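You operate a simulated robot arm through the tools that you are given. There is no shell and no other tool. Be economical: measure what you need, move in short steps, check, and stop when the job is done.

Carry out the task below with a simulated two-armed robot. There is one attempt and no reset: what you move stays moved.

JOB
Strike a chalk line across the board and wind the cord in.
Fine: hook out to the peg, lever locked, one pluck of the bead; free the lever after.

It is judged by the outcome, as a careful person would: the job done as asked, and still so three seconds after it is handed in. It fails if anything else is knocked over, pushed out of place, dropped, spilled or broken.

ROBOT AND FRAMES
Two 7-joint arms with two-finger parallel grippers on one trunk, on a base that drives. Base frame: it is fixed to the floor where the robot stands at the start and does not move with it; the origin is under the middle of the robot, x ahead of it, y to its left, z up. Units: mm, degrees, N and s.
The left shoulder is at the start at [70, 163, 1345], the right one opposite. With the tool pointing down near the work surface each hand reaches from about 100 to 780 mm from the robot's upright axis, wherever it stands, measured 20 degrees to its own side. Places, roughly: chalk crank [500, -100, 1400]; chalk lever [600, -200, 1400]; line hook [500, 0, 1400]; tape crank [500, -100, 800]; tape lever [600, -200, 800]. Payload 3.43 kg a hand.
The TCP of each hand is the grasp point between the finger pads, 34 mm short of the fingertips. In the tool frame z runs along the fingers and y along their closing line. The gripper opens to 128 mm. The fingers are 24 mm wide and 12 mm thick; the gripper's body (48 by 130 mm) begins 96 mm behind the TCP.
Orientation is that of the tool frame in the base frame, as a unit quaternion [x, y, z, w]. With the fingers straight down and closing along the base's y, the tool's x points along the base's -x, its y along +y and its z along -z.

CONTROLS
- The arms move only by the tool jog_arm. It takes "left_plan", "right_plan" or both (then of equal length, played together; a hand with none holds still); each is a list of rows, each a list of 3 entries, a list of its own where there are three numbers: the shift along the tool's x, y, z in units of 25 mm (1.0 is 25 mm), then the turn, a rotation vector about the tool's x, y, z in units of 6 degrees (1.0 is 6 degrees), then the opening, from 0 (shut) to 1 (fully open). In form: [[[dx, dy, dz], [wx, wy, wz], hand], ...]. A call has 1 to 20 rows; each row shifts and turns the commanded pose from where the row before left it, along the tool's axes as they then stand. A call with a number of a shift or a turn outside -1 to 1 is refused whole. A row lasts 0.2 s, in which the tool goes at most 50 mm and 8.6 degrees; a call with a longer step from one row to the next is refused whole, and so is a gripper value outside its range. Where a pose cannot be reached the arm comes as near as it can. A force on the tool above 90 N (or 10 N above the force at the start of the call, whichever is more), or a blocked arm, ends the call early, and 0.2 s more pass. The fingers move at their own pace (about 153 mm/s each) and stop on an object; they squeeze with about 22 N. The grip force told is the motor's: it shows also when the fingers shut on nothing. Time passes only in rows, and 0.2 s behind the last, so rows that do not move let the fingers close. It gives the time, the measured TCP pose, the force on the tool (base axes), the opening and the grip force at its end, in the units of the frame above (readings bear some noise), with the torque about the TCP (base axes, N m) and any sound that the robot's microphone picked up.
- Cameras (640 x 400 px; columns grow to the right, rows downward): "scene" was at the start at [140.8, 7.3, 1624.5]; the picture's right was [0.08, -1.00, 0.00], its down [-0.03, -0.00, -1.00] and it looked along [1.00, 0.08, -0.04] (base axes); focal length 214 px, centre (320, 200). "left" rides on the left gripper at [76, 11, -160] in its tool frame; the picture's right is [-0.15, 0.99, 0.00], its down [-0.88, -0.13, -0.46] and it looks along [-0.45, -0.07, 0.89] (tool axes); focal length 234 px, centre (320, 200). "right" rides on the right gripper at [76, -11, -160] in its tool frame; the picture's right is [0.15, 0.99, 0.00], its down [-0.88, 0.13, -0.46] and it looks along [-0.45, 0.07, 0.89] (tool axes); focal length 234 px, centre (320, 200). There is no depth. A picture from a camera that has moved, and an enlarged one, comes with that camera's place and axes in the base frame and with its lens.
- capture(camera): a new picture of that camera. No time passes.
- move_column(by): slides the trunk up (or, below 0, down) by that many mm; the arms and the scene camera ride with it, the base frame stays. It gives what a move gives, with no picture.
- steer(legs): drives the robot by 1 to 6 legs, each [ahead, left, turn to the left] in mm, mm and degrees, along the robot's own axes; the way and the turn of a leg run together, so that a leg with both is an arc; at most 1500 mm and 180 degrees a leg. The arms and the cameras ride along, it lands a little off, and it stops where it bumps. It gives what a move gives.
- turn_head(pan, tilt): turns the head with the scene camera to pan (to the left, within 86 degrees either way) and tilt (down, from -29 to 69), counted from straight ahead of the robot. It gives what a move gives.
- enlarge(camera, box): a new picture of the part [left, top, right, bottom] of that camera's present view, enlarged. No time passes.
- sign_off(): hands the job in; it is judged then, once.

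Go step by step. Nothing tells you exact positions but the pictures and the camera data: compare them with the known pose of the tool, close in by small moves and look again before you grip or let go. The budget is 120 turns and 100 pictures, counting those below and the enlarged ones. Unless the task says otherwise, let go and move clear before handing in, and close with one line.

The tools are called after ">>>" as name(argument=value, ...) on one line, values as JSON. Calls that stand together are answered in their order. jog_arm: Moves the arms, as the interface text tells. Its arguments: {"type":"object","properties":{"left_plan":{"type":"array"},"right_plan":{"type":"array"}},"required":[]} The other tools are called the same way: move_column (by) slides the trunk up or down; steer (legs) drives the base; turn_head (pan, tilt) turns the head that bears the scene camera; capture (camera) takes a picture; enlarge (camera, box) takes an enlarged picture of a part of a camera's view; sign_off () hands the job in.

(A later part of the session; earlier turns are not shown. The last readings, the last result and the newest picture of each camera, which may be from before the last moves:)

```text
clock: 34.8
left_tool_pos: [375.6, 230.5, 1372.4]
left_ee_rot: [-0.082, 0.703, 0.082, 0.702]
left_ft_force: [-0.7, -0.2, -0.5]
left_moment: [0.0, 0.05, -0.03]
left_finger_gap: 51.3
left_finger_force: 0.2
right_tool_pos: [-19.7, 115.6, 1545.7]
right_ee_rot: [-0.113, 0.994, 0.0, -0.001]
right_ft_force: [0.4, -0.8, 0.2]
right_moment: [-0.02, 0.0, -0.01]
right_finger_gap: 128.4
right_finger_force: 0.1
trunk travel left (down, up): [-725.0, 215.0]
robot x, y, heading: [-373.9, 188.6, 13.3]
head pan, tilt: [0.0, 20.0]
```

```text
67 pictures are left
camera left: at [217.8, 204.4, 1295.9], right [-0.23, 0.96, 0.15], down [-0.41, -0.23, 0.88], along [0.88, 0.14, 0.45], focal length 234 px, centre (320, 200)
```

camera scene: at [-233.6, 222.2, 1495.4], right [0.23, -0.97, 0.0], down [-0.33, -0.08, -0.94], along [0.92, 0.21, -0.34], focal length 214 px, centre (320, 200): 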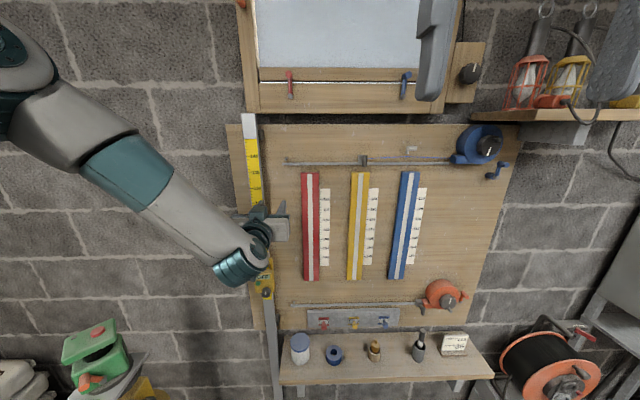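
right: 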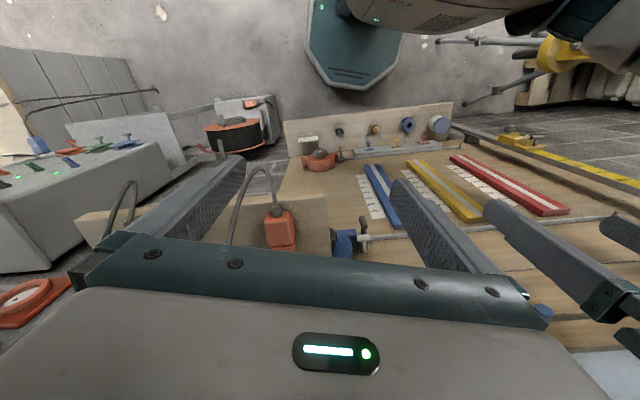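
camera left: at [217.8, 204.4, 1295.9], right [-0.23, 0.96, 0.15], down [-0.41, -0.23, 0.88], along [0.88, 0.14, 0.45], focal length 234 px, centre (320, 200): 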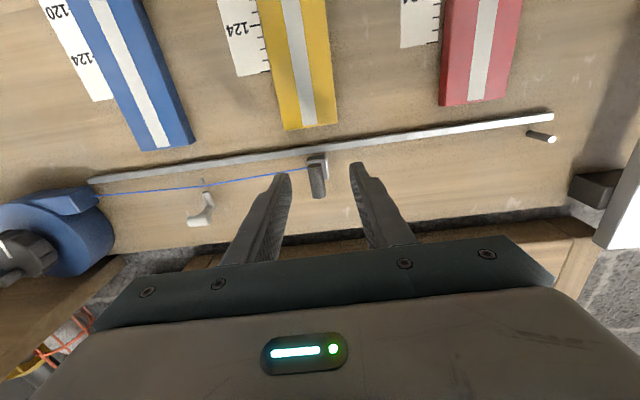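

Centred on the hook. Advance 47 mm and grip.

>>> jog_arm(left_plan=[[[0, 0, 0.9], [0, 0, 0], 0.4], [[0, 0, 1], [0, 0, 0], 0.4], [[0, 0, 0], [0, 0, 0], 0.2], [[0, 0, 0], [0, 0, 0], 0.05], [[0, 0, 0], [0, 0, 0], 0], [[0, 0, 0], [0, 0, 0], 0]])

>>> jog_arm(left_plan=[[[0, 0.6, 0], [0, 0, 0], 0], [[0, 0.8, 0], [0, 0, 0], 0], [[0, 0.8, 0], [0, 0, 0], 0], [[0, 0, 0], [0, 0, 0], 0]])

>>> capture(camera="left")

```text
clock: 36.2
left_tool_pos: [422.5, 240.5, 1371.4]
left_ee_rot: [-0.082, 0.703, 0.082, 0.702]
left_ft_force: [1.4, 0.4, -0.1]
left_moment: [-0.33, -0.1, 0.02]
left_finger_gap: 14.2
left_finger_force: 44.4
right_tool_pos: [-17.1, 115.7, 1545.7]
right_ee_rot: [-0.113, 0.994, 0.0, -0.001]
right_ft_force: [-0.6, -0.1, -0.5]
right_moment: [0.01, 0.01, 0.01]
right_finger_gap: 128.3
right_finger_force: 0.1
trunk travel left (down, up): [-725.0, 215.0]
robot x, y, heading: [-374.9, 188.2, 13.2]
head pan, tilt: [0.0, 20.0]
```

```text
clock: 37.2
left_tool_pos: [409.0, 293.3, 1370.7]
left_ee_rot: [-0.082, 0.705, 0.082, 0.7]
left_ft_force: [-7.4, -0.7, -12.5]
left_moment: [-0.4, 0.05, 0.0]
left_finger_gap: 14.3
left_finger_force: 44.6
right_tool_pos: [-17.6, 113.6, 1545.2]
right_ee_rot: [-0.113, 0.994, 0.001, -0.001]
right_ft_force: [-0.3, -0.2, 0.0]
right_moment: [-0.01, -0.01, 0.02]
right_finger_gap: 128.3
right_finger_force: 0.0
trunk travel left (down, up): [-725.0, 215.0]
robot x, y, heading: [-373.1, 188.3, 12.9]
head pan, tilt: [0.0, 20.0]
```

```text
66 pictures are left
camera left: at [250.7, 267.9, 1295.6], right [-0.23, 0.96, 0.15], down [-0.41, -0.23, 0.88], along [0.88, 0.14, 0.45], focal length 234 px, centre (320, 200)
```

left: 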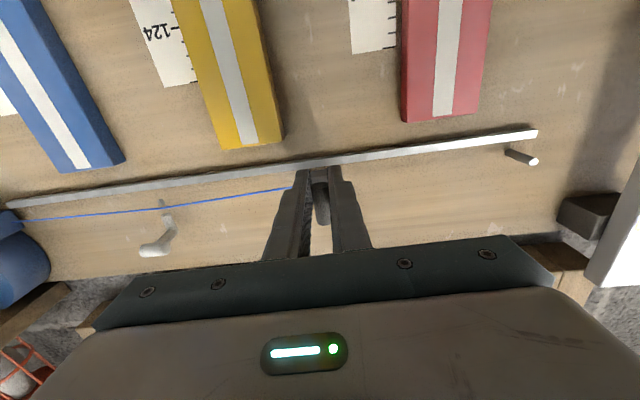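

>>> jog_arm(left_plan=[[[0.04, 0.7, -0.02], [0, 0, 0], 0], [[0.02, 0.8, -0.015], [0, 0, 0], 0], [[0.02, 0.8, -0.015], [0, 0, 0], 0], [[0.02, 0.8, -0.015], [0, 0, 0], 0], [[0.02, 0.8, -0.015], [0, 0, 0], 0], [[0, 0, 0], [0, 0, 0], 0]])

>>> capture(camera="left")

```text
clock: 38.6
left_tool_pos: [382.9, 388.5, 1370.8]
left_ee_rot: [-0.083, 0.701, 0.083, 0.703]
left_ft_force: [7.9, 3.7, 12.0]
left_moment: [0.23, 0.24, -0.02]
left_finger_gap: 14.0
left_finger_force: 44.7
right_tool_pos: [-18.6, 115.1, 1544.5]
right_ee_rot: [-0.113, 0.994, 0.0, -0.002]
right_ft_force: [-0.8, 0.2, -0.2]
right_moment: [0.01, -0.01, 0.02]
right_finger_gap: 128.1
right_finger_force: 0.1
trunk travel left (down, up): [-725.0, 215.0]
robot x, y, heading: [-373.7, 191.2, 13.1]
head pan, tilt: [0.0, 20.0]
```

```text
65 pictures are left
camera left: at [226.8, 362.2, 1294.0], right [-0.23, 0.96, 0.15], down [-0.42, -0.23, 0.88], along [0.88, 0.14, 0.45], focal length 234 px, centre (320, 200)
```

left: 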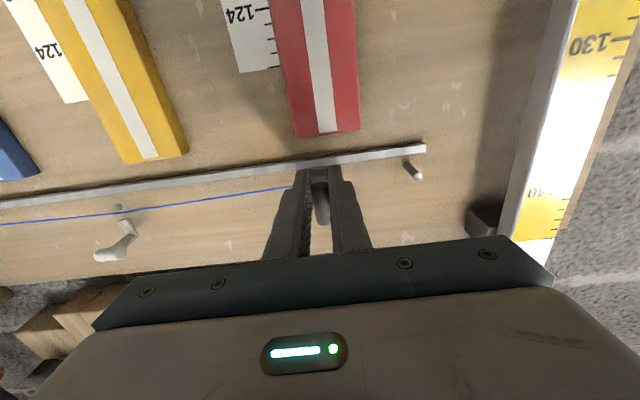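

Peg tip lies ~10 mm beyond the fingertips, so the fingers clear it. I slide 60 mm more.

>>> jog_arm(left_plan=[[[-0.02, 0.6, -0.02], [0, 0, 0], 0], [[0.0, 0.6, -0.015], [0, 0, 0], 0], [[0.0, 0.6, -0.015], [0, 0, 0], 0], [[0.01, 0.6, -0.015], [0, 0, 0], 0], [[0, 0, 0], [0, 0, 0], 0]])

>>> enlarge(camera="left", box=[240, 100, 440, 225])

```text
clock: 39.8
left_tool_pos: [369.4, 445.9, 1370.4]
left_ee_rot: [-0.082, 0.701, 0.082, 0.704]
left_ft_force: [17.0, 4.7, 30.4]
left_moment: [-0.28, -0.15, -0.02]
left_finger_gap: 14.1
left_finger_force: 45.4
right_tool_pos: [-18.6, 114.4, 1545.4]
right_ee_rot: [-0.114, 0.993, 0.0, -0.002]
right_ft_force: [0.3, -0.5, 0.2]
right_moment: [-0.02, 0.01, 0.02]
right_finger_gap: 127.9
right_finger_force: 0.1
trunk travel left (down, up): [-725.0, 215.0]
robot x, y, heading: [-373.6, 193.0, 13.0]
head pan, tilt: [0.0, 20.0]
```

```text
3.20 times, centred on (340, 162) of left
camera zoom: at [211.5, 420.5, 1293.9], right [-0.23, 0.96, 0.15], down [-0.42, -0.23, 0.88], along [0.88, 0.14, 0.45], focal length 749 px, centre (256, 320)
```

zoom: 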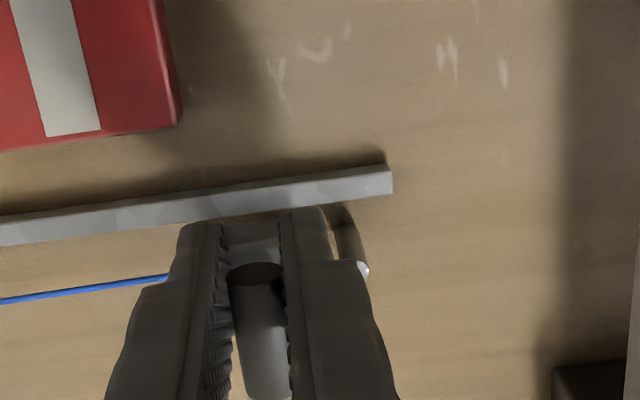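

Nearly at the peg. I relieve the side forces and creep left.

>>> jog_arm(left_plan=[[[-0.1, 0.0, 0.05], [0, 0, 0], 0], [[0, 0.3, 0], [0, 0, 0], 0], [[0, 0.3, 0], [0, 0, 0], 0], [[0, 0, 0], [0, 0, 0], 0]])

>>> enlarge(camera="left", box=[240, 100, 440, 225])

```text
clock: 40.8
left_tool_pos: [367.2, 447.3, 1370.3]
left_ee_rot: [-0.075, 0.704, 0.081, 0.701]
left_ft_force: [11.0, -28.5, 11.6]
left_moment: [-0.15, -0.47, -0.46]
left_finger_gap: 14.1
left_finger_force: 45.0
right_tool_pos: [-16.1, 105.3, 1544.1]
right_ee_rot: [-0.112, 0.994, 0.003, -0.001]
right_ft_force: [-0.3, 0.3, 0.1]
right_moment: [-0.02, 0.02, -0.01]
right_finger_gap: 128.1
right_finger_force: 0.1
trunk travel left (down, up): [-725.0, 215.0]
robot x, y, heading: [-373.9, 191.1, 12.8]
head pan, tilt: [0.0, 20.0]
```

```text
3.20 times, centred on (340, 162) of left
camera zoom: at [209.8, 425.0, 1294.9], right [-0.22, 0.96, 0.15], down [-0.41, -0.23, 0.88], along [0.89, 0.13, 0.45], focal length 749 px, centre (256, 320)
```

zoom: 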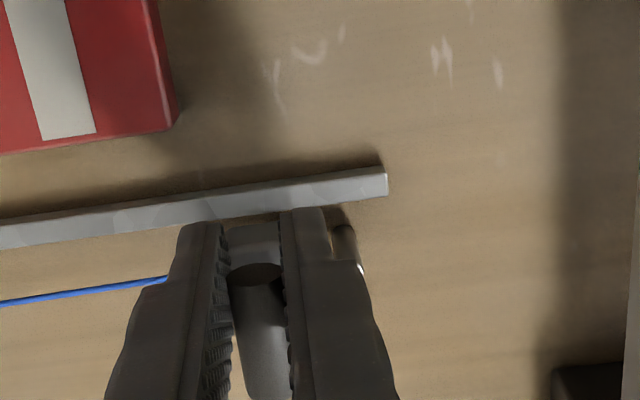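

Motion has stopped with ~28 N: either the end stop or my finger on the peg. I relax, open and look.

>>> jog_arm(left_plan=[[[0, -0.4, 0], [0, 0, 0], 0], [[0, 0, 0], [0, 0, 0], 0.12], [[0, 0, 0], [0, 0, 0], 0.3], [[0, 0, 0], [0, 0, 0], 0.3]])

>>> enlarge(camera="left", box=[240, 100, 440, 225])

```text
clock: 41.8
left_tool_pos: [367.8, 452.1, 1369.2]
left_ee_rot: [-0.082, 0.703, 0.083, 0.702]
left_ft_force: [-0.2, 0.0, 1.4]
left_moment: [0.04, -0.01, 0.01]
left_finger_gap: 38.4
left_finger_force: 0.1
right_tool_pos: [-18.7, 114.6, 1547.1]
right_ee_rot: [-0.114, 0.994, 0.001, -0.001]
right_ft_force: [-0.1, 0.5, -0.5]
right_moment: [0.0, 0.01, 0.04]
right_finger_gap: 128.0
right_finger_force: 0.0
trunk travel left (down, up): [-725.0, 215.0]
robot x, y, heading: [-374.4, 189.4, 13.2]
head pan, tilt: [0.0, 20.0]
```

```text
3.20 times, centred on (340, 162) of left
camera zoom: at [211.2, 426.1, 1294.7], right [-0.23, 0.96, 0.15], down [-0.41, -0.23, 0.88], along [0.88, 0.14, 0.45], focal length 749 px, centre (256, 320)
```

zoom: 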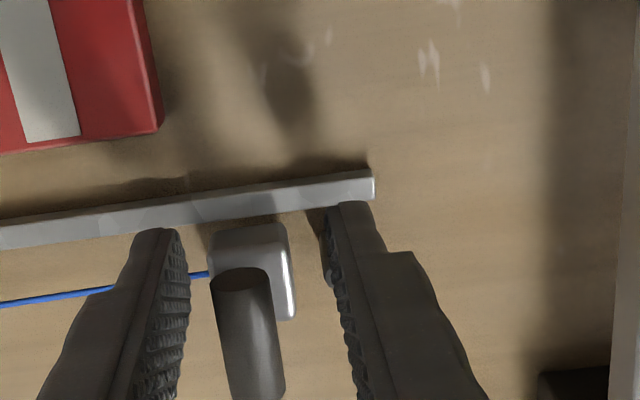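

>>> jog_arm(left_plan=[[[0, 0, -1], [0, 0, 0], 0.4], [[0, 0, -1], [0, 0, 0], 0.4], [[0, 0, -1], [0, 0, 0], 0.4], [[0, 0, 0], [0, 0, 0], 0.4]])

>>> enlarge(camera="left", box=[240, 100, 440, 225])

>>> enlarge(camera="scene", box=[220, 110, 540, 210])

```text
clock: 42.8
left_tool_pos: [294.9, 434.6, 1372.2]
left_ee_rot: [-0.082, 0.703, 0.082, 0.702]
left_ft_force: [1.0, 0.3, -0.7]
left_moment: [0.03, -0.02, 0.0]
left_finger_gap: 51.0
left_finger_force: 0.1
right_tool_pos: [-18.0, 114.6, 1546.0]
right_ee_rot: [-0.113, 0.994, 0.001, -0.001]
right_ft_force: [0.8, -0.6, 0.4]
right_moment: [0.02, 0.01, 0.0]
right_finger_gap: 127.9
right_finger_force: 0.0
trunk travel left (down, up): [-725.0, 215.0]
robot x, y, heading: [-372.6, 188.8, 13.1]
head pan, tilt: [0.0, 20.0]
```

```text
3.20 times, centred on (340, 162) of left
camera zoom: at [138.1, 409.5, 1296.3], right [-0.23, 0.96, 0.15], down [-0.41, -0.23, 0.88], along [0.88, 0.14, 0.45], focal length 749 px, centre (256, 320)
```

zoom: 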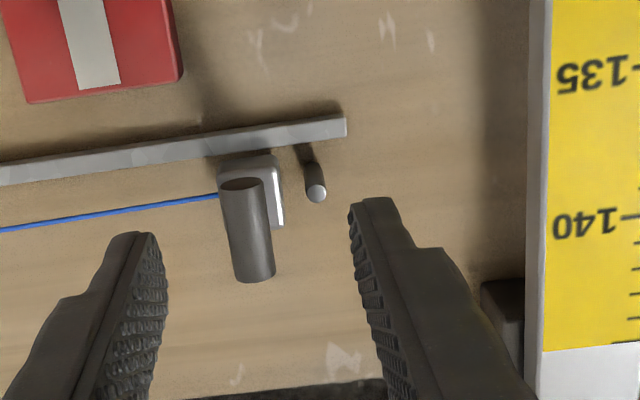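

```text
2.00 times, centred on (380, 160) of scene
camera zoom: at [-233.2, 222.1, 1495.3], right [0.23, -0.97, 0.0], down [-0.33, -0.08, -0.94], along [0.92, 0.21, -0.34], focal length 429 px, centre (200, 280)
```

zoom: 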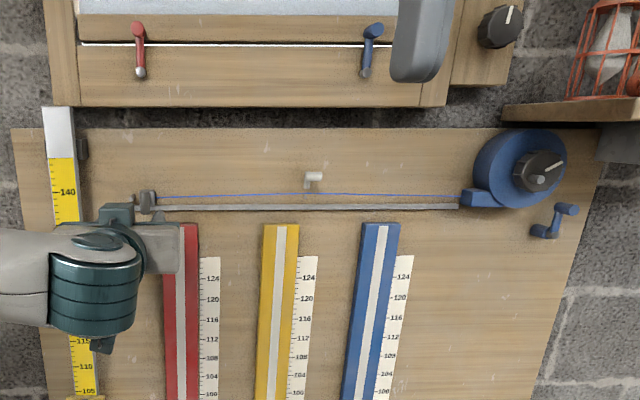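

My finger hit the peg; the hook block needs ~10 mm more. I'll close the gripper and push the handle leftward from its right side, keeping off the peg. (The cord passes at z above; I stay low.)

>>> jog_arm(left_plan=[[[0, -0.5, 0], [0, 0, 0], 0], [[0.1, -0.9, 0], [0, 0, 0], 0], [[0, 0, 0], [0, 0, 0], 0], [[0, 0, 0.8], [0, 0, 0], 0], [[0, 0, 0.8], [0, 0, 0], 0], [[0, 0, 0.5], [0, 0, 0], 0], [[0, 0, 0], [0, 0, 0], 0]])

>>> enlarge(camera="left", box=[240, 100, 440, 225])

```text
clock: 44.4
left_tool_pos: [356.7, 411.1, 1369.3]
left_ee_rot: [-0.082, 0.703, 0.082, 0.702]
left_ft_force: [-0.9, -1.3, -0.2]
left_moment: [-0.03, 0.0, 0.01]
left_finger_gap: 0.0
left_finger_force: 21.8
right_tool_pos: [-18.0, 115.3, 1546.5]
right_ee_rot: [-0.113, 0.994, 0.001, -0.001]
right_ft_force: [0.2, 0.3, 0.8]
right_moment: [0.01, -0.01, 0.01]
right_finger_gap: 128.0
right_finger_force: 0.0
trunk travel left (down, up): [-725.0, 215.0]
robot x, y, heading: [-371.9, 193.0, 13.2]
head pan, tilt: [0.0, 20.0]
```

```text
3.20 times, centred on (340, 162) of left
camera zoom: at [199.0, 386.7, 1293.1], right [-0.23, 0.96, 0.15], down [-0.41, -0.23, 0.88], along [0.88, 0.14, 0.45], focal length 749 px, centre (256, 320)
```

zoom: 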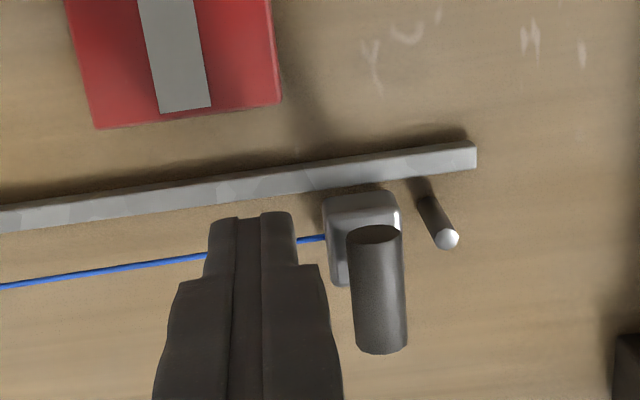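

>>> jog_arm(left_plan=[[[0, 0, 0.6], [0, 0, 0], 0], [[0, 0.5, 0], [0, 0, 0], 0], [[0, 0.4, 0], [0, 0, 0], 0], [[0, 0, 0], [0, 0, 0], 0]])

>>> enlarge(camera="left", box=[240, 100, 440, 225])

```text
clock: 45.4
left_tool_pos: [366.7, 429.2, 1367.3]
left_ee_rot: [-0.078, 0.704, 0.081, 0.701]
left_ft_force: [6.9, -16.2, -2.4]
left_moment: [0.05, 0.06, -0.34]
left_finger_gap: 0.0
left_finger_force: 22.4
right_tool_pos: [-16.7, 111.0, 1545.2]
right_ee_rot: [-0.113, 0.994, 0.003, -0.002]
right_ft_force: [-0.7, -0.1, -0.2]
right_moment: [-0.04, 0.0, -0.03]
right_finger_gap: 128.2
right_finger_force: 0.1
trunk travel left (down, up): [-725.0, 215.0]
robot x, y, heading: [-372.9, 188.7, 12.9]
head pan, tilt: [0.0, 20.0]
```

```text
3.20 times, centred on (340, 162) of left
camera zoom: at [209.2, 405.7, 1291.7], right [-0.22, 0.96, 0.15], down [-0.41, -0.23, 0.88], along [0.88, 0.13, 0.45], focal length 749 px, centre (256, 320)
```

zoom: 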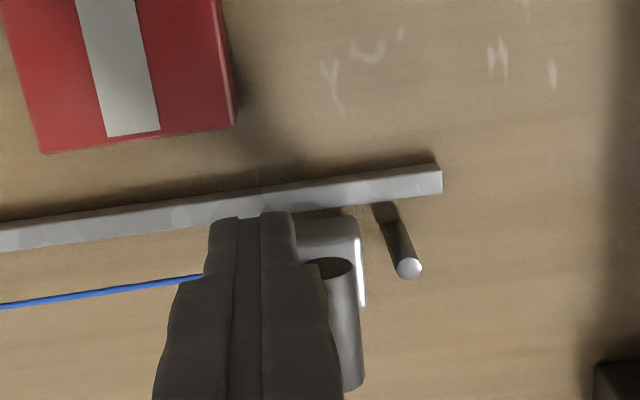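

>>> jog_arm(left_plan=[[[0, 0.3, 0], [0, 0, 0], 0], [[0, 0, 0], [0, 0, 0], 0]])

>>> enlarge(camera="left", box=[240, 100, 440, 225])

```text
clock: 46.0
left_tool_pos: [367.2, 430.3, 1367.6]
left_ee_rot: [-0.074, 0.705, 0.081, 0.701]
left_ft_force: [9.7, -35.3, -6.2]
left_moment: [0.08, 0.11, -0.61]
left_finger_gap: 0.0
left_finger_force: 22.0
right_tool_pos: [-15.5, 104.1, 1543.3]
right_ee_rot: [-0.113, 0.994, 0.004, -0.003]
right_ft_force: [0.1, 0.2, -0.4]
right_moment: [0.0, 0.0, 0.02]
right_finger_gap: 128.0
right_finger_force: 0.0
trunk travel left (down, up): [-725.0, 215.0]
robot x, y, heading: [-373.7, 189.0, 12.8]
head pan, tilt: [0.0, 20.0]
```

```text
3.20 times, centred on (340, 162) of left
camera zoom: at [208.6, 407.5, 1292.0], right [-0.21, 0.96, 0.16], down [-0.41, -0.23, 0.88], along [0.89, 0.12, 0.45], focal length 749 px, centre (256, 320)
```

zoom: 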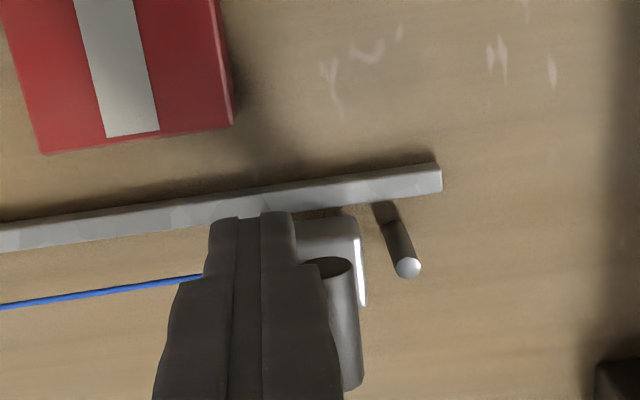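

The hook is at its end stop beside the peg. I withdraw the left hand and drive right to face the reel and lever.

>>> jog_arm(left_plan=[[[0, -0.6, 0], [0, 0, 0], 0], [[0, 0, -0.8], [0, 0, 0], 0], [[0, 0, -1], [0, 0, 0], 0], [[0, 0, -1], [0, 0, 0], 0], [[0, 0, -1], [0, 0, 0], 0], [[0, 0, -1], [0, 0, 0], 0]])

>>> steer(legs=[[0, -490, 0]])

>>> capture(camera="scene")

```text
clock: 47.4
left_tool_pos: [246.2, 401.3, 1370.9]
left_ee_rot: [-0.082, 0.702, 0.082, 0.702]
left_ft_force: [-1.0, -0.2, -0.2]
left_moment: [0.01, 0.01, 0.0]
left_finger_gap: 0.0
left_finger_force: 22.3
right_tool_pos: [-22.1, 115.4, 1548.2]
right_ee_rot: [-0.113, 0.994, 0.001, 0.0]
right_ft_force: [-0.2, -0.4, 0.2]
right_moment: [-0.02, -0.04, -0.01]
right_finger_gap: 128.1
right_finger_force: 0.2
trunk travel left (down, up): [-725.0, 215.0]
robot x, y, heading: [-371.6, 191.4, 12.9]
head pan, tilt: [0.0, 20.0]
```

```text
clock: 50.3
left_tool_pos: [359.5, -74.3, 1370.4]
left_ee_rot: [-0.082, 0.703, 0.082, 0.702]
left_ft_force: [0.7, -0.2, -0.2]
left_moment: [0.0, 0.0, -0.02]
left_finger_gap: 0.1
left_finger_force: 22.1
right_tool_pos: [92.9, -360.7, 1544.1]
right_ee_rot: [-0.114, 0.994, 0.0, -0.001]
right_ft_force: [0.4, -0.3, -0.7]
right_moment: [0.02, 0.02, 0.0]
right_finger_gap: 128.1
right_finger_force: 0.0
trunk travel left (down, up): [-725.0, 215.0]
robot x, y, heading: [-262.3, -284.0, 13.3]
head pan, tilt: [0.0, 20.0]
```

```text
56 pictures are left
camera scene: at [-122.3, -253.8, 1495.3], right [0.23, -0.97, 0.0], down [-0.33, -0.08, -0.94], along [0.91, 0.21, -0.34], focal length 214 px, centre (320, 200)
```

scene: 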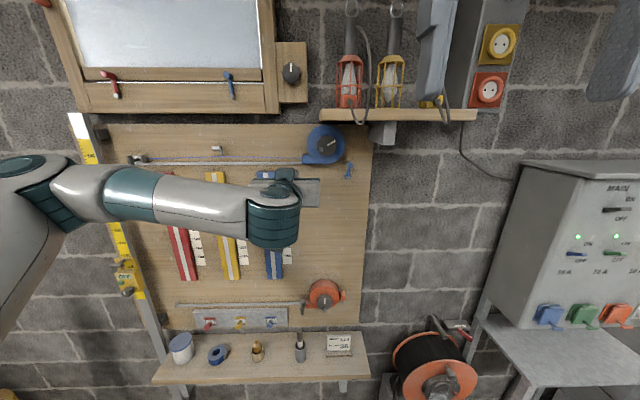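

The left arm itself can reach the lever from here. I look through its camera.

>>> capture(camera="left")

>>> enlarge(camera="scene", box=[270, 100, 400, 200])

>>> enlarge(camera="scene", box=[110, 130, 250, 190])

```text
55 pictures are left
camera left: at [202.2, -99.6, 1293.9], right [-0.23, 0.96, 0.15], down [-0.41, -0.23, 0.88], along [0.88, 0.14, 0.45], focal length 234 px, centre (320, 200)
```

left: 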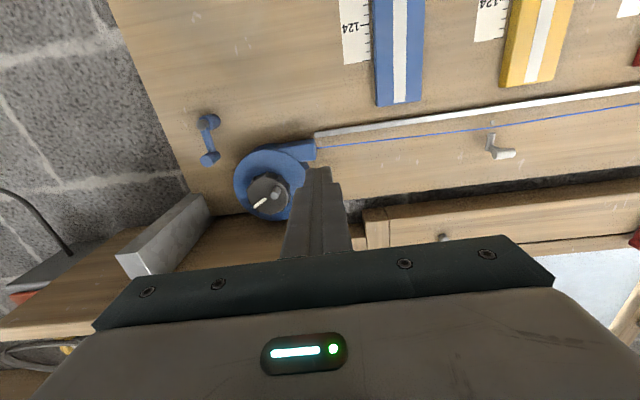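

```text
4.00 times, centred on (335, 150) of scene
camera zoom: at [-122.3, -253.8, 1495.3], right [0.23, -0.97, 0.0], down [-0.33, -0.08, -0.94], along [0.91, 0.21, -0.34], focal length 858 px, centre (260, 400)
```

zoom: 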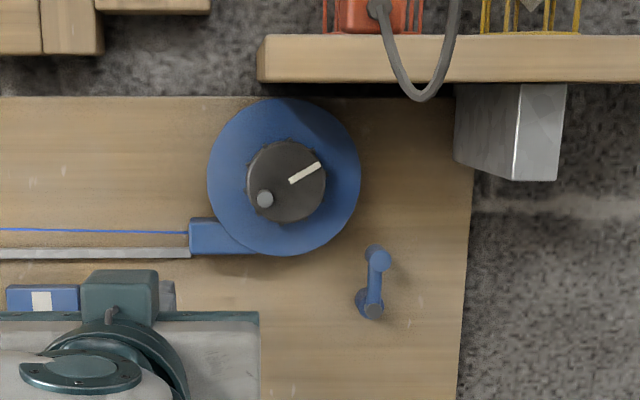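

```text
4.57 times, centred on (180, 160) of scene
camera zoom: at [-122.3, -253.8, 1495.3], right [0.23, -0.97, 0.0], down [-0.33, -0.08, -0.94], along [0.91, 0.21, -0.34], focal length 980 px, centre (960, 383)
```

zoom: 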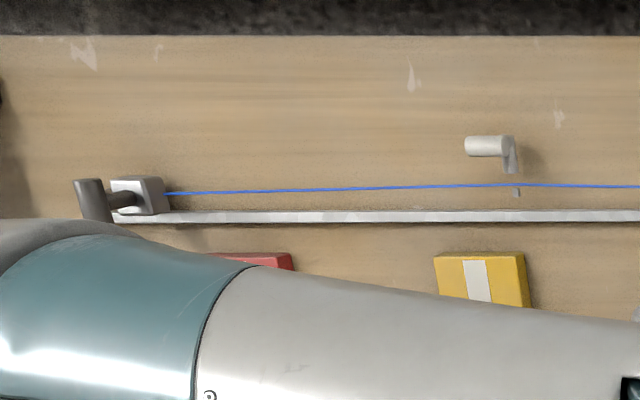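

The lever stands upright; the tape reel's lever may show the other position for comparison. I enlarge it.

>>> enlarge(camera="scene", box=[290, 265, 370, 315])

```text
8.00 times, centred on (330, 290) of scene
camera zoom: at [-122.3, -253.8, 1495.3], right [0.23, -0.97, 0.0], down [-0.33, -0.08, -0.94], along [0.91, 0.21, -0.34], focal length 1716 px, centre (240, -520)
```

zoom: 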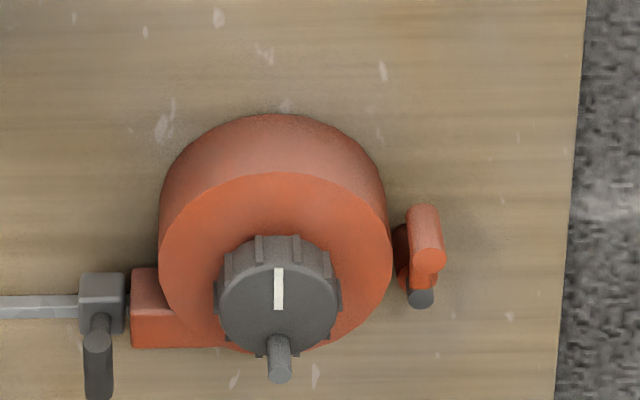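

Same state there. I take the left hand to the lever knob (f≈485, lat −310, z 1369), opening to straddle it.

>>> jog_arm(left_plan=[[[0, -1, 0], [0, 0, 0], 0.3], [[0, -1, 0], [0, 0, 0], 0.35], [[0, -1, 0], [0, 0, 0], 0.35], [[0, -1, 0], [0, 0, 0], 0.35], [[0, -1, 0], [0, 0, 0], 0.35], [[0, -1, 0], [0, 0, 0], 0.35], [[0, -0.24, 1], [0, 0, 0], 0.35], [[0, 0, 1], [0, 0, 0], 0.35], [[0, 0, 1], [0, 0, 0], 0.35], [[0, 0, 0.5], [0, 0, 0], 0.35], [[0, 0, 0], [0, 0, 0], 0.35]])

>>> capture(camera="left")

```text
clock: 52.7
left_tool_pos: [481.0, -206.4, 1370.4]
left_ee_rot: [-0.081, 0.703, 0.081, 0.702]
left_ft_force: [-0.7, 1.0, 0.1]
left_moment: [0.05, -0.02, 0.02]
left_finger_gap: 45.0
left_finger_force: 0.1
right_tool_pos: [93.4, -361.7, 1546.5]
right_ee_rot: [-0.114, 0.994, 0.001, 0.0]
right_ft_force: [-0.9, -0.4, 0.1]
right_moment: [-0.01, -0.02, -0.04]
right_finger_gap: 128.0
right_finger_force: 0.0
trunk travel left (down, up): [-725.0, 215.0]
robot x, y, heading: [-260.7, -287.4, 13.1]
head pan, tilt: [0.0, 20.0]
```

```text
51 pictures are left
camera left: at [323.2, -230.6, 1294.8], right [-0.23, 0.96, 0.15], down [-0.41, -0.23, 0.88], along [0.88, 0.14, 0.45], focal length 234 px, centre (320, 200)
```

left: 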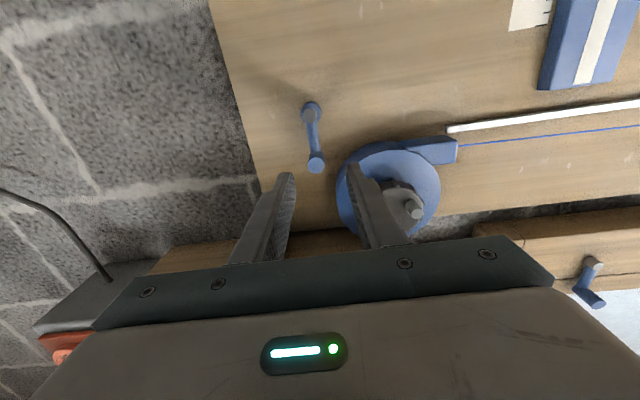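

Aligned. I go 5 mm lower (clear of the disc) and advance 45 mm, then close on the knob.

>>> jog_arm(left_plan=[[[0.2, -0.1, 0.8], [0, 0, 0], 0.33], [[0, 0, 0.95], [0, 0, 0], 0.33], [[0, 0, 0], [0, 0, 0], 0.33], [[0, 0, 0], [0, 0, 0], 0.1], [[0, 0, 0], [0, 0, 0], 0], [[0, 0, 0], [0, 0, 0], 0]])

>>> enlarge(camera="left", box=[240, 90, 440, 215])

```text
clock: 54.1
left_tool_pos: [523.9, -198.7, 1367.0]
left_ee_rot: [-0.082, 0.703, 0.083, 0.702]
left_ft_force: [3.2, -2.7, 2.5]
left_moment: [0.01, -0.15, 0.33]
left_finger_gap: 16.7
left_finger_force: 45.1
right_tool_pos: [93.0, -362.0, 1545.2]
right_ee_rot: [-0.115, 0.993, 0.001, -0.001]
right_ft_force: [0.3, 0.5, 0.1]
right_moment: [0.02, 0.0, 0.01]
right_finger_gap: 128.0
right_finger_force: 0.1
trunk travel left (down, up): [-725.0, 215.0]
robot x, y, heading: [-260.6, -287.0, 13.1]
head pan, tilt: [0.0, 20.0]
```

```text
3.20 times, centred on (340, 152) of left
camera zoom: at [366.6, -224.1, 1290.6], right [-0.23, 0.96, 0.15], down [-0.41, -0.23, 0.88], along [0.88, 0.14, 0.45], focal length 749 px, centre (256, 352)
```

zoom: 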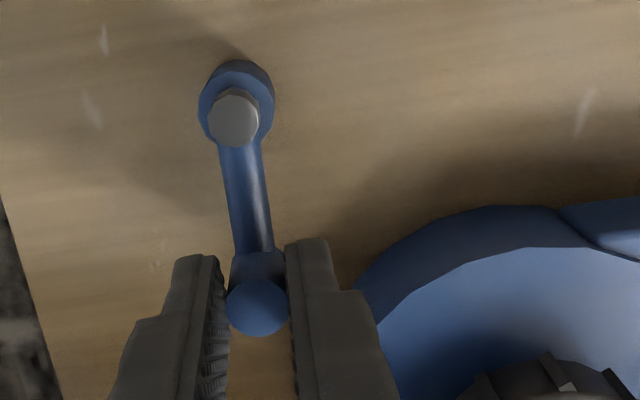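

The knob is held. I try turning to the right gently, 8 mm.

>>> jog_arm(left_plan=[[[0.02, -0.2, 0], [0, 0, 0], 0], [[0.03, -0.2, 0], [0, 0, 0], 0], [[0, 0, 0], [0, 0, 0], 0]])

```text
clock: 54.9
left_tool_pos: [526.8, -208.7, 1364.9]
left_ee_rot: [-0.082, 0.703, 0.082, 0.702]
left_ft_force: [1.6, 2.7, 2.3]
left_moment: [0.21, -0.57, 0.7]
left_finger_gap: 16.9
left_finger_force: 44.8
right_tool_pos: [91.9, -361.3, 1545.4]
right_ee_rot: [-0.115, 0.993, 0.001, 0.0]
right_ft_force: [0.2, 0.1, 0.7]
right_moment: [0.01, 0.02, -0.01]
right_finger_gap: 127.9
right_finger_force: 0.1
trunk travel left (down, up): [-725.0, 215.0]
robot x, y, heading: [-263.2, -287.0, 13.0]
head pan, tilt: [0.0, 20.0]
```

It turns freely to the right. I continue along the arc.

>>> jog_arm(left_plan=[[[0.1, -0.3, 0], [0, 0, 0], 0], [[0.14, -0.27, 0], [0, 0, 0], 0], [[0.19, -0.25, 0], [0, 0, 0], 0], [[0, 0, 0], [0, 0, 0], 0]])

>>> enlarge(camera="left", box=[240, 90, 440, 215])

```text
clock: 55.9
left_tool_pos: [532.4, -228.5, 1350.9]
left_ee_rot: [-0.082, 0.704, 0.082, 0.701]
left_ft_force: [1.2, 3.6, -4.1]
left_moment: [0.13, -0.27, 0.38]
left_finger_gap: 16.5
left_finger_force: 45.3
right_tool_pos: [93.5, -361.2, 1546.0]
right_ee_rot: [-0.115, 0.993, 0.001, 0.0]
right_ft_force: [0.5, -0.3, -0.5]
right_moment: [0.02, -0.02, 0.0]
right_finger_gap: 128.1
right_finger_force: 0.0
trunk travel left (down, up): [-725.0, 215.0]
robot x, y, heading: [-258.6, -287.2, 13.2]
head pan, tilt: [0.0, 20.0]
```

```text
3.20 times, centred on (340, 152) of left
camera zoom: at [374.0, -253.8, 1275.1], right [-0.23, 0.96, 0.15], down [-0.41, -0.23, 0.88], along [0.88, 0.14, 0.45], focal length 749 px, centre (256, 352)
```

zoom: 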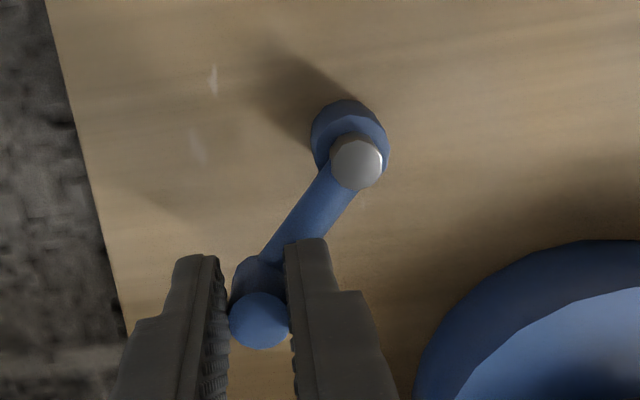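

>>> jog_arm(left_plan=[[[0.25, -0.15, 0], [0, 0, 0], 0], [[0.28, -0.1, 0], [0, 0, 0], 0], [[0.3, -0.04, 0], [0, 0, 0], 0], [[0, 0, 0], [0, 0, 0], 0]])

>>> enlarge(camera="left", box=[240, 90, 440, 215])

```text
clock: 56.9
left_tool_pos: [532.8, -236.6, 1336.1]
left_ee_rot: [-0.081, 0.701, 0.081, 0.704]
left_ft_force: [21.2, -1.7, 28.9]
left_moment: [0.2, -0.72, 0.14]
left_finger_gap: 17.3
left_finger_force: 45.1
right_tool_pos: [93.2, -363.5, 1545.9]
right_ee_rot: [-0.114, 0.993, 0.001, -0.001]
right_ft_force: [0.0, -0.7, 0.8]
right_moment: [0.03, -0.03, 0.01]
right_finger_gap: 128.0
right_finger_force: 0.2
trunk travel left (down, up): [-725.0, 215.0]
robot x, y, heading: [-261.7, -287.7, 13.2]
head pan, tilt: [0.0, 20.0]
```

```text
3.20 times, centred on (340, 152) of left
camera zoom: at [376.2, -262.4, 1259.1], right [-0.23, 0.96, 0.15], down [-0.42, -0.23, 0.88], along [0.88, 0.14, 0.46], focal length 749 px, centre (256, 352)
```

zoom: 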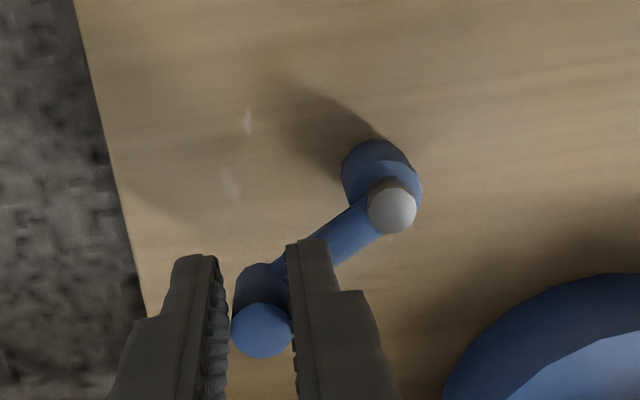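

Resistance appears at ~65–70°, maybe a stop or my finger on the link. I release and look.

>>> jog_arm(left_plan=[[[-0.15, 0, 0], [0, 0, 0], 0], [[0, 0, 0], [0, 0, 0], 0.15], [[0, 0, 0], [0, 0, 0], 0.25], [[0, 0, -1], [0, 0, 0], 0.25], [[0, 0, -1], [0, 0, 0], 0.25], [[0, 0, 0], [0, 0, 0], 0.25]])

>>> enlarge(camera="left", box=[220, 90, 420, 215])

>>> enlarge(camera="scene", box=[270, 100, 400, 200])

```text
clock: 58.3
left_tool_pos: [483.6, -247.4, 1336.1]
left_ee_rot: [-0.082, 0.702, 0.082, 0.702]
left_ft_force: [0.2, 0.0, 0.6]
left_moment: [0.0, -0.02, 0.05]
left_finger_gap: 32.1
left_finger_force: 0.0
right_tool_pos: [93.9, -361.6, 1545.6]
right_ee_rot: [-0.114, 0.993, 0.001, -0.001]
right_ft_force: [1.1, -0.1, 0.7]
right_moment: [0.02, 0.0, 0.01]
right_finger_gap: 127.9
right_finger_force: 0.1
trunk travel left (down, up): [-725.0, 215.0]
robot x, y, heading: [-261.3, -287.5, 13.2]
head pan, tilt: [0.0, 20.0]
```

```text
3.20 times, centred on (320, 152) of left
camera zoom: at [326.8, -272.8, 1259.8], right [-0.23, 0.96, 0.15], down [-0.41, -0.23, 0.88], along [0.88, 0.14, 0.45], focal length 749 px, centre (320, 352)
```

zoom: 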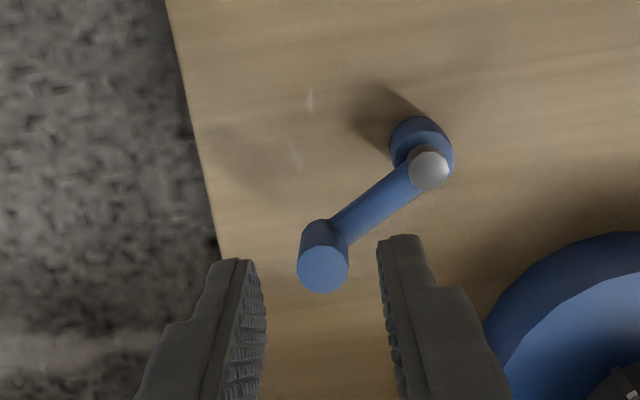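

```text
4.00 times, centred on (335, 150) of scene
camera zoom: at [-121.1, -254.8, 1495.2], right [0.23, -0.97, 0.0], down [-0.33, -0.08, -0.94], along [0.91, 0.21, -0.34], focal length 858 px, centre (260, 400)
```

zoom: 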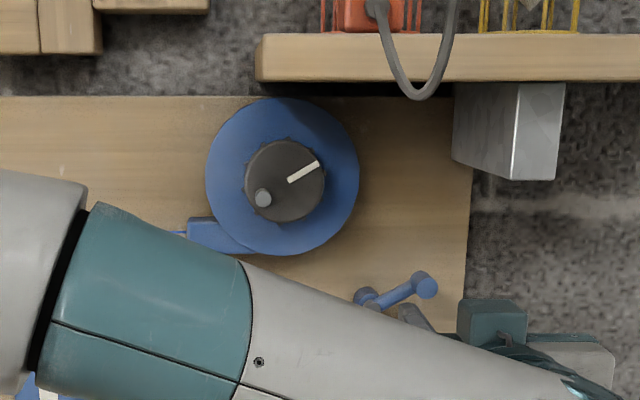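

The lever rests at ~65°. I close the gripper above the knob and press down gently to find the true stop.

>>> jog_arm(left_plan=[[[-1, 0, 0], [0, 0, 0], 0], [[-0.5, 0.04, 0], [0, 0, 0], 0], [[0, 0, 1], [0, 0, 0], 0], [[0, 0, 1], [0, 0, 0], 0], [[0, 0, 0], [0, 0, 0], 0]])

>>> jog_arm(left_plan=[[[0.4, 0, 0], [0, 0, 0], 0], [[0.3, 0, 0], [0, 0, 0], 0], [[0, 0, 0], [0, 0, 0], 0]])

>>> enlarge(camera="left", box=[240, 90, 440, 215])

```text
clock: 59.5
left_tool_pos: [532.4, -235.0, 1372.4]
left_ee_rot: [-0.08, 0.703, 0.081, 0.702]
left_ft_force: [0.7, -0.7, -0.1]
left_moment: [0.0, 0.0, 0.02]
left_finger_gap: 0.0
left_finger_force: 21.8
right_tool_pos: [91.8, -360.9, 1545.5]
right_ee_rot: [-0.114, 0.993, 0.0, -0.002]
right_ft_force: [0.1, 0.9, 0.2]
right_moment: [0.0, -0.01, 0.01]
right_finger_gap: 127.9
right_finger_force: 0.0
trunk travel left (down, up): [-725.0, 215.0]
robot x, y, heading: [-259.9, -287.8, 13.1]
head pan, tilt: [0.0, 20.0]
```

```text
clock: 60.3
left_tool_pos: [528.5, -233.8, 1366.2]
left_ee_rot: [-0.083, 0.697, 0.083, 0.708]
left_ft_force: [10.5, 0.7, 44.3]
left_moment: [0.17, -1.39, 0.0]
left_finger_gap: 0.1
left_finger_force: 22.2
right_tool_pos: [86.1, -362.5, 1547.4]
right_ee_rot: [-0.114, 0.993, 0.0, 0.001]
right_ft_force: [-0.5, 0.6, -0.6]
right_moment: [-0.04, -0.01, 0.01]
right_finger_gap: 128.1
right_finger_force: 0.1
trunk travel left (down, up): [-725.0, 215.0]
robot x, y, heading: [-261.0, -288.1, 13.1]
head pan, tilt: [0.0, 20.0]
```

```text
3.20 times, centred on (340, 152) of left
camera zoom: at [372.4, -259.1, 1287.6], right [-0.23, 0.96, 0.14], down [-0.43, -0.23, 0.87], along [0.87, 0.14, 0.47], focal length 749 px, centre (256, 352)
```

zoom: 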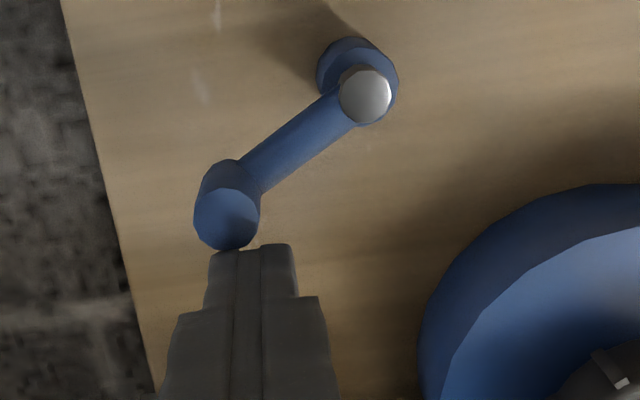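

It's a hard stop at ~63°, so I take the lever as locked. I withdraw and drive left to reach the bead (est. f 485, lat 95, z 1421).

>>> jog_arm(left_plan=[[[-0.7, 0, 0], [0, 0, 0], 0], [[0, 0, -0.8], [0, 0, 0], 0], [[0, 0, -1], [0, 0, 0], 0], [[0, 0, -1], [0, 0, 0], 0], [[0, 0, -1], [0, 0, 0], 0], [[0, 0, -1], [0, 0, 0], 0]])

>>> steer(legs=[[0, 270, 0]])

>>> capture(camera="left")

>>> capture(camera="scene")

```text
clock: 61.7
left_tool_pos: [413.8, -263.3, 1373.1]
left_ee_rot: [-0.082, 0.703, 0.083, 0.702]
left_ft_force: [-0.2, -0.2, -0.2]
left_moment: [-0.01, 0.0, 0.03]
left_finger_gap: 0.2
left_finger_force: 21.6
right_tool_pos: [91.4, -362.4, 1546.0]
right_ee_rot: [-0.115, 0.993, 0.001, -0.001]
right_ft_force: [1.5, -0.5, 0.1]
right_moment: [-0.02, -0.01, 0.05]
right_finger_gap: 128.1
right_finger_force: 0.1
trunk travel left (down, up): [-725.0, 215.0]
robot x, y, heading: [-261.2, -285.7, 13.1]
head pan, tilt: [0.0, 20.0]
```

```text
clock: 63.7
left_tool_pos: [354.9, -0.3, 1371.8]
left_ee_rot: [-0.081, 0.703, 0.083, 0.701]
left_ft_force: [0.3, -0.6, -0.1]
left_moment: [0.03, 0.01, 0.02]
left_finger_gap: 0.0
left_finger_force: 22.0
right_tool_pos: [31.6, -98.0, 1545.1]
right_ee_rot: [-0.113, 0.994, 0.002, 0.0]
right_ft_force: [-1.1, -0.1, -0.3]
right_moment: [-0.04, 0.03, -0.01]
right_finger_gap: 127.8
right_finger_force: 0.1
trunk travel left (down, up): [-725.0, 215.0]
robot x, y, heading: [-320.3, -18.9, 12.9]
head pan, tilt: [0.0, 20.0]
```

```text
44 pictures are left
camera left: at [196.3, -24.5, 1295.9], right [-0.23, 0.96, 0.15], down [-0.41, -0.23, 0.88], along [0.88, 0.14, 0.45], focal length 234 px, centre (320, 200)
```

left: 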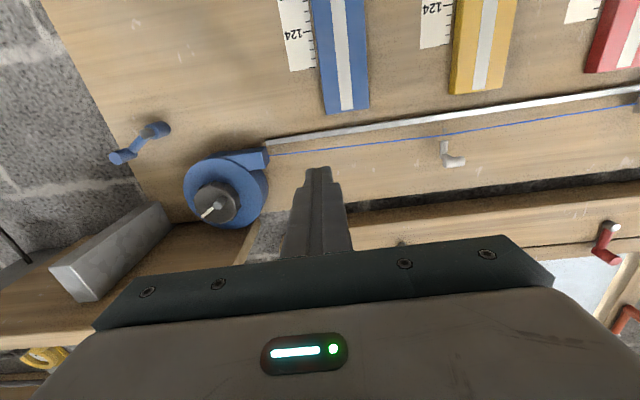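

```text
43 pictures are left
camera scene: at [-183.7, 9.6, 1495.3], right [0.23, -0.97, 0.0], down [-0.33, -0.08, -0.94], along [0.92, 0.21, -0.34], focal length 214 px, centre (320, 200)
```

scene: 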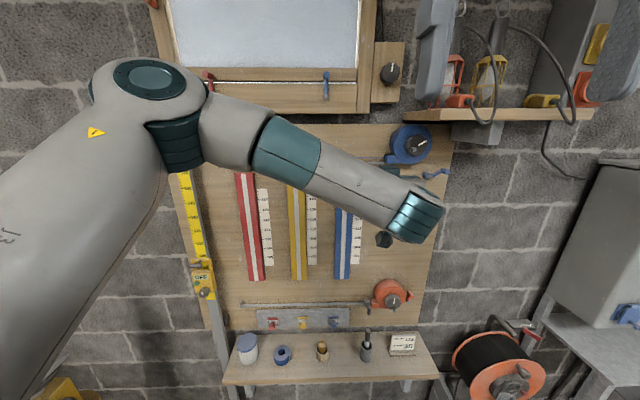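

The bead's grip is ahead-left. I bring the left hand to a stand-off before it.

>>> jog_arm(left_plan=[[[-0.25, 1, 0], [0, 0, 0], 0.4], [[-0.25, 1, 0], [0, 0, 0], 0.4], [[-0.25, 1, 0], [0, 0, 0], 0.4], [[-0.25, 1, 0], [0, 0, 0], 0.4], [[-0.25, 1, 0.2], [0, 0, 0], 0.4], [[-0.25, 1, 0.6], [0, 0, 0], 0.4], [[-0.26, 1, 0.8], [0, 0, 0], 0.4], [[0, 0, 0.9], [0, 0, 0], 0.4], [[0, 0, 0], [0, 0, 0], 0.4]])

>>> capture(camera="left")

>>> enlarge(camera="left", box=[240, 90, 440, 215])

```text
clock: 65.7
left_tool_pos: [373.3, 185.6, 1416.6]
left_ee_rot: [-0.081, 0.703, 0.082, 0.702]
left_ft_force: [-0.8, 0.7, 0.3]
left_moment: [-0.01, 0.02, -0.02]
left_finger_gap: 51.3
left_finger_force: 0.1
right_tool_pos: [30.5, -95.4, 1545.6]
right_ee_rot: [-0.113, 0.994, 0.001, 0.0]
right_ft_force: [-1.0, -0.6, -0.3]
right_moment: [-0.03, -0.03, 0.0]
right_finger_gap: 127.9
right_finger_force: 0.1
trunk travel left (down, up): [-725.0, 215.0]
robot x, y, heading: [-320.4, -18.3, 13.4]
head pan, tilt: [0.0, 20.0]
```

```text
42 pictures are left
camera left: at [216.1, 160.5, 1339.9], right [-0.23, 0.96, 0.15], down [-0.41, -0.23, 0.88], along [0.88, 0.14, 0.45], focal length 234 px, centre (320, 200)
```

left: 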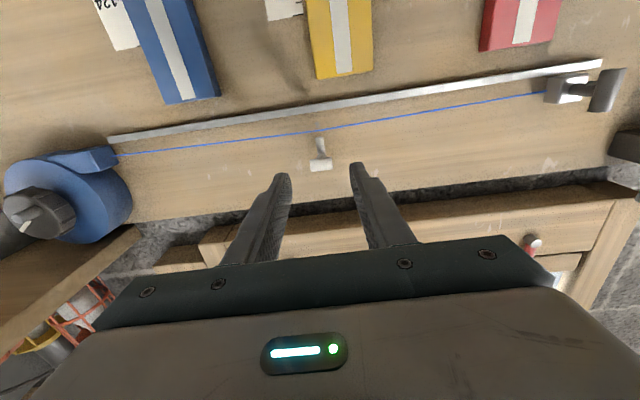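

```text
3.20 times, centred on (340, 152) of left
camera zoom: at [216.1, 160.5, 1339.9], right [-0.23, 0.96, 0.15], down [-0.41, -0.23, 0.88], along [0.88, 0.14, 0.45], focal length 749 px, centre (256, 352)
```

zoom: 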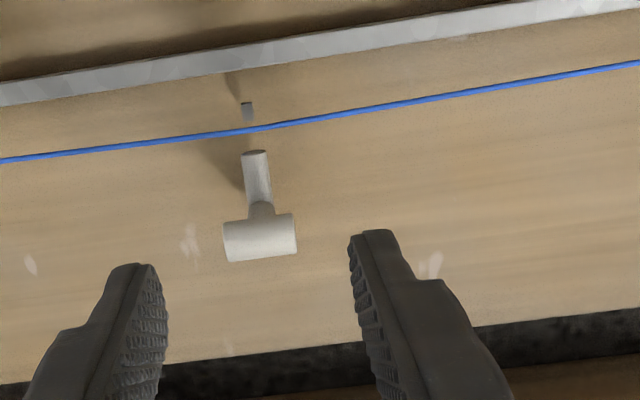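

The bead is a white T-grip (crossbar ~27 mm wide) near f 480, z 1418. I go up 3 mm, advance 40 mm, and look.

>>> jog_arm(left_plan=[[[-0.14, 0, 0.8], [0, 0, 0], 0.4], [[0, 0, 0.8], [0, 0, 0], 0.4], [[0, 0, 0], [0, 0, 0], 0.4]])

>>> enlarge(camera="left", box=[240, 90, 440, 215])

>>> enlarge(camera="scene", box=[220, 130, 340, 200])

```text
clock: 66.5
left_tool_pos: [411.9, 195.3, 1418.5]
left_ee_rot: [-0.082, 0.702, 0.082, 0.702]
left_ft_force: [0.2, 0.0, 0.1]
left_moment: [0.0, 0.01, -0.01]
left_finger_gap: 51.3
left_finger_force: 0.0
right_tool_pos: [29.1, -97.1, 1546.4]
right_ee_rot: [-0.113, 0.994, 0.0, -0.001]
right_ft_force: [-1.4, -0.4, 0.5]
right_moment: [-0.03, 0.0, 0.01]
right_finger_gap: 127.7
right_finger_force: 0.1
trunk travel left (down, up): [-725.0, 215.0]
robot x, y, heading: [-324.5, -20.8, 13.0]
head pan, tilt: [0.0, 20.0]
```

```text
3.20 times, centred on (340, 152) of left
camera zoom: at [254.2, 170.4, 1342.9], right [-0.23, 0.96, 0.15], down [-0.41, -0.23, 0.88], along [0.88, 0.14, 0.45], focal length 749 px, centre (256, 352)
```

zoom: 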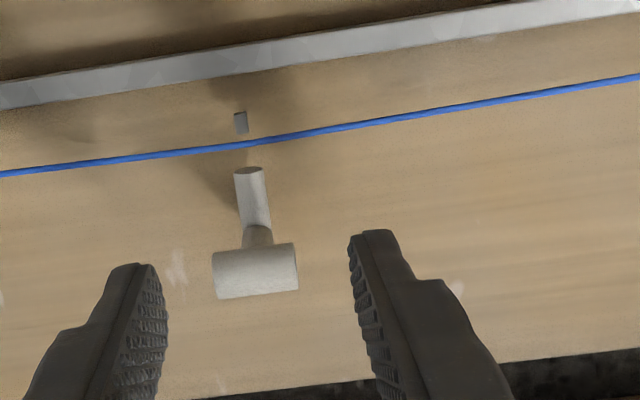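

```text
5.33 times, centred on (280, 165) of scene
camera zoom: at [-185.1, 11.3, 1495.5], right [0.23, -0.97, 0.0], down [-0.33, -0.08, -0.94], along [0.92, 0.21, -0.34], focal length 1144 px, centre (533, 387)
```

zoom: 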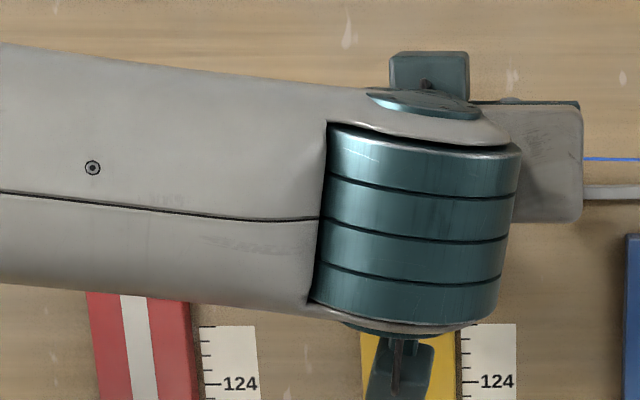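

Bar at f≈492, z≈1421, centred. Advance 26 mm and close.

>>> jog_arm(left_plan=[[[-0.06, 0, 0.5], [0, 0, 0], 0.4], [[0, 0, 0.55], [0, 0, 0], 0.4], [[0, 0, 0], [0, 0, 0], 0.4]])

>>> enlarge(camera="left", box=[240, 90, 440, 215])

```text
clock: 67.3
left_tool_pos: [438.2, 200.5, 1420.6]
left_ee_rot: [-0.081, 0.703, 0.082, 0.702]
left_ft_force: [-0.4, -0.1, -0.2]
left_moment: [-0.03, -0.02, 0.04]
left_finger_gap: 51.2
left_finger_force: 0.2
right_tool_pos: [29.8, -96.4, 1546.4]
right_ee_rot: [-0.113, 0.994, 0.001, -0.001]
right_ft_force: [0.1, -0.5, -0.1]
right_moment: [-0.01, -0.04, -0.06]
right_finger_gap: 128.0
right_finger_force: 0.0
trunk travel left (down, up): [-725.0, 215.0]
robot x, y, heading: [-321.7, -20.2, 13.1]
head pan, tilt: [0.0, 20.0]
```

```text
3.20 times, centred on (340, 152) of left
camera zoom: at [280.3, 176.5, 1343.6], right [-0.23, 0.96, 0.15], down [-0.41, -0.23, 0.88], along [0.88, 0.14, 0.45], focal length 749 px, centre (256, 352)
```

zoom: 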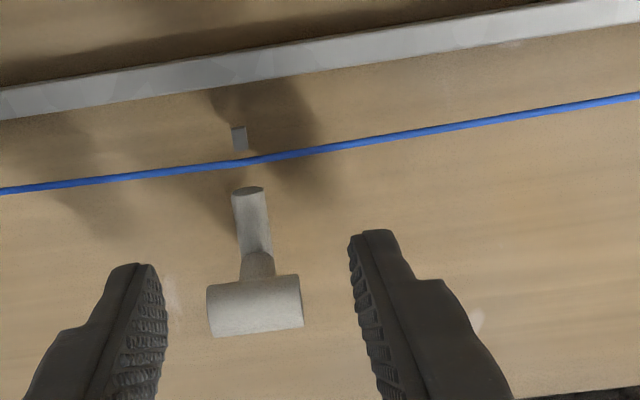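

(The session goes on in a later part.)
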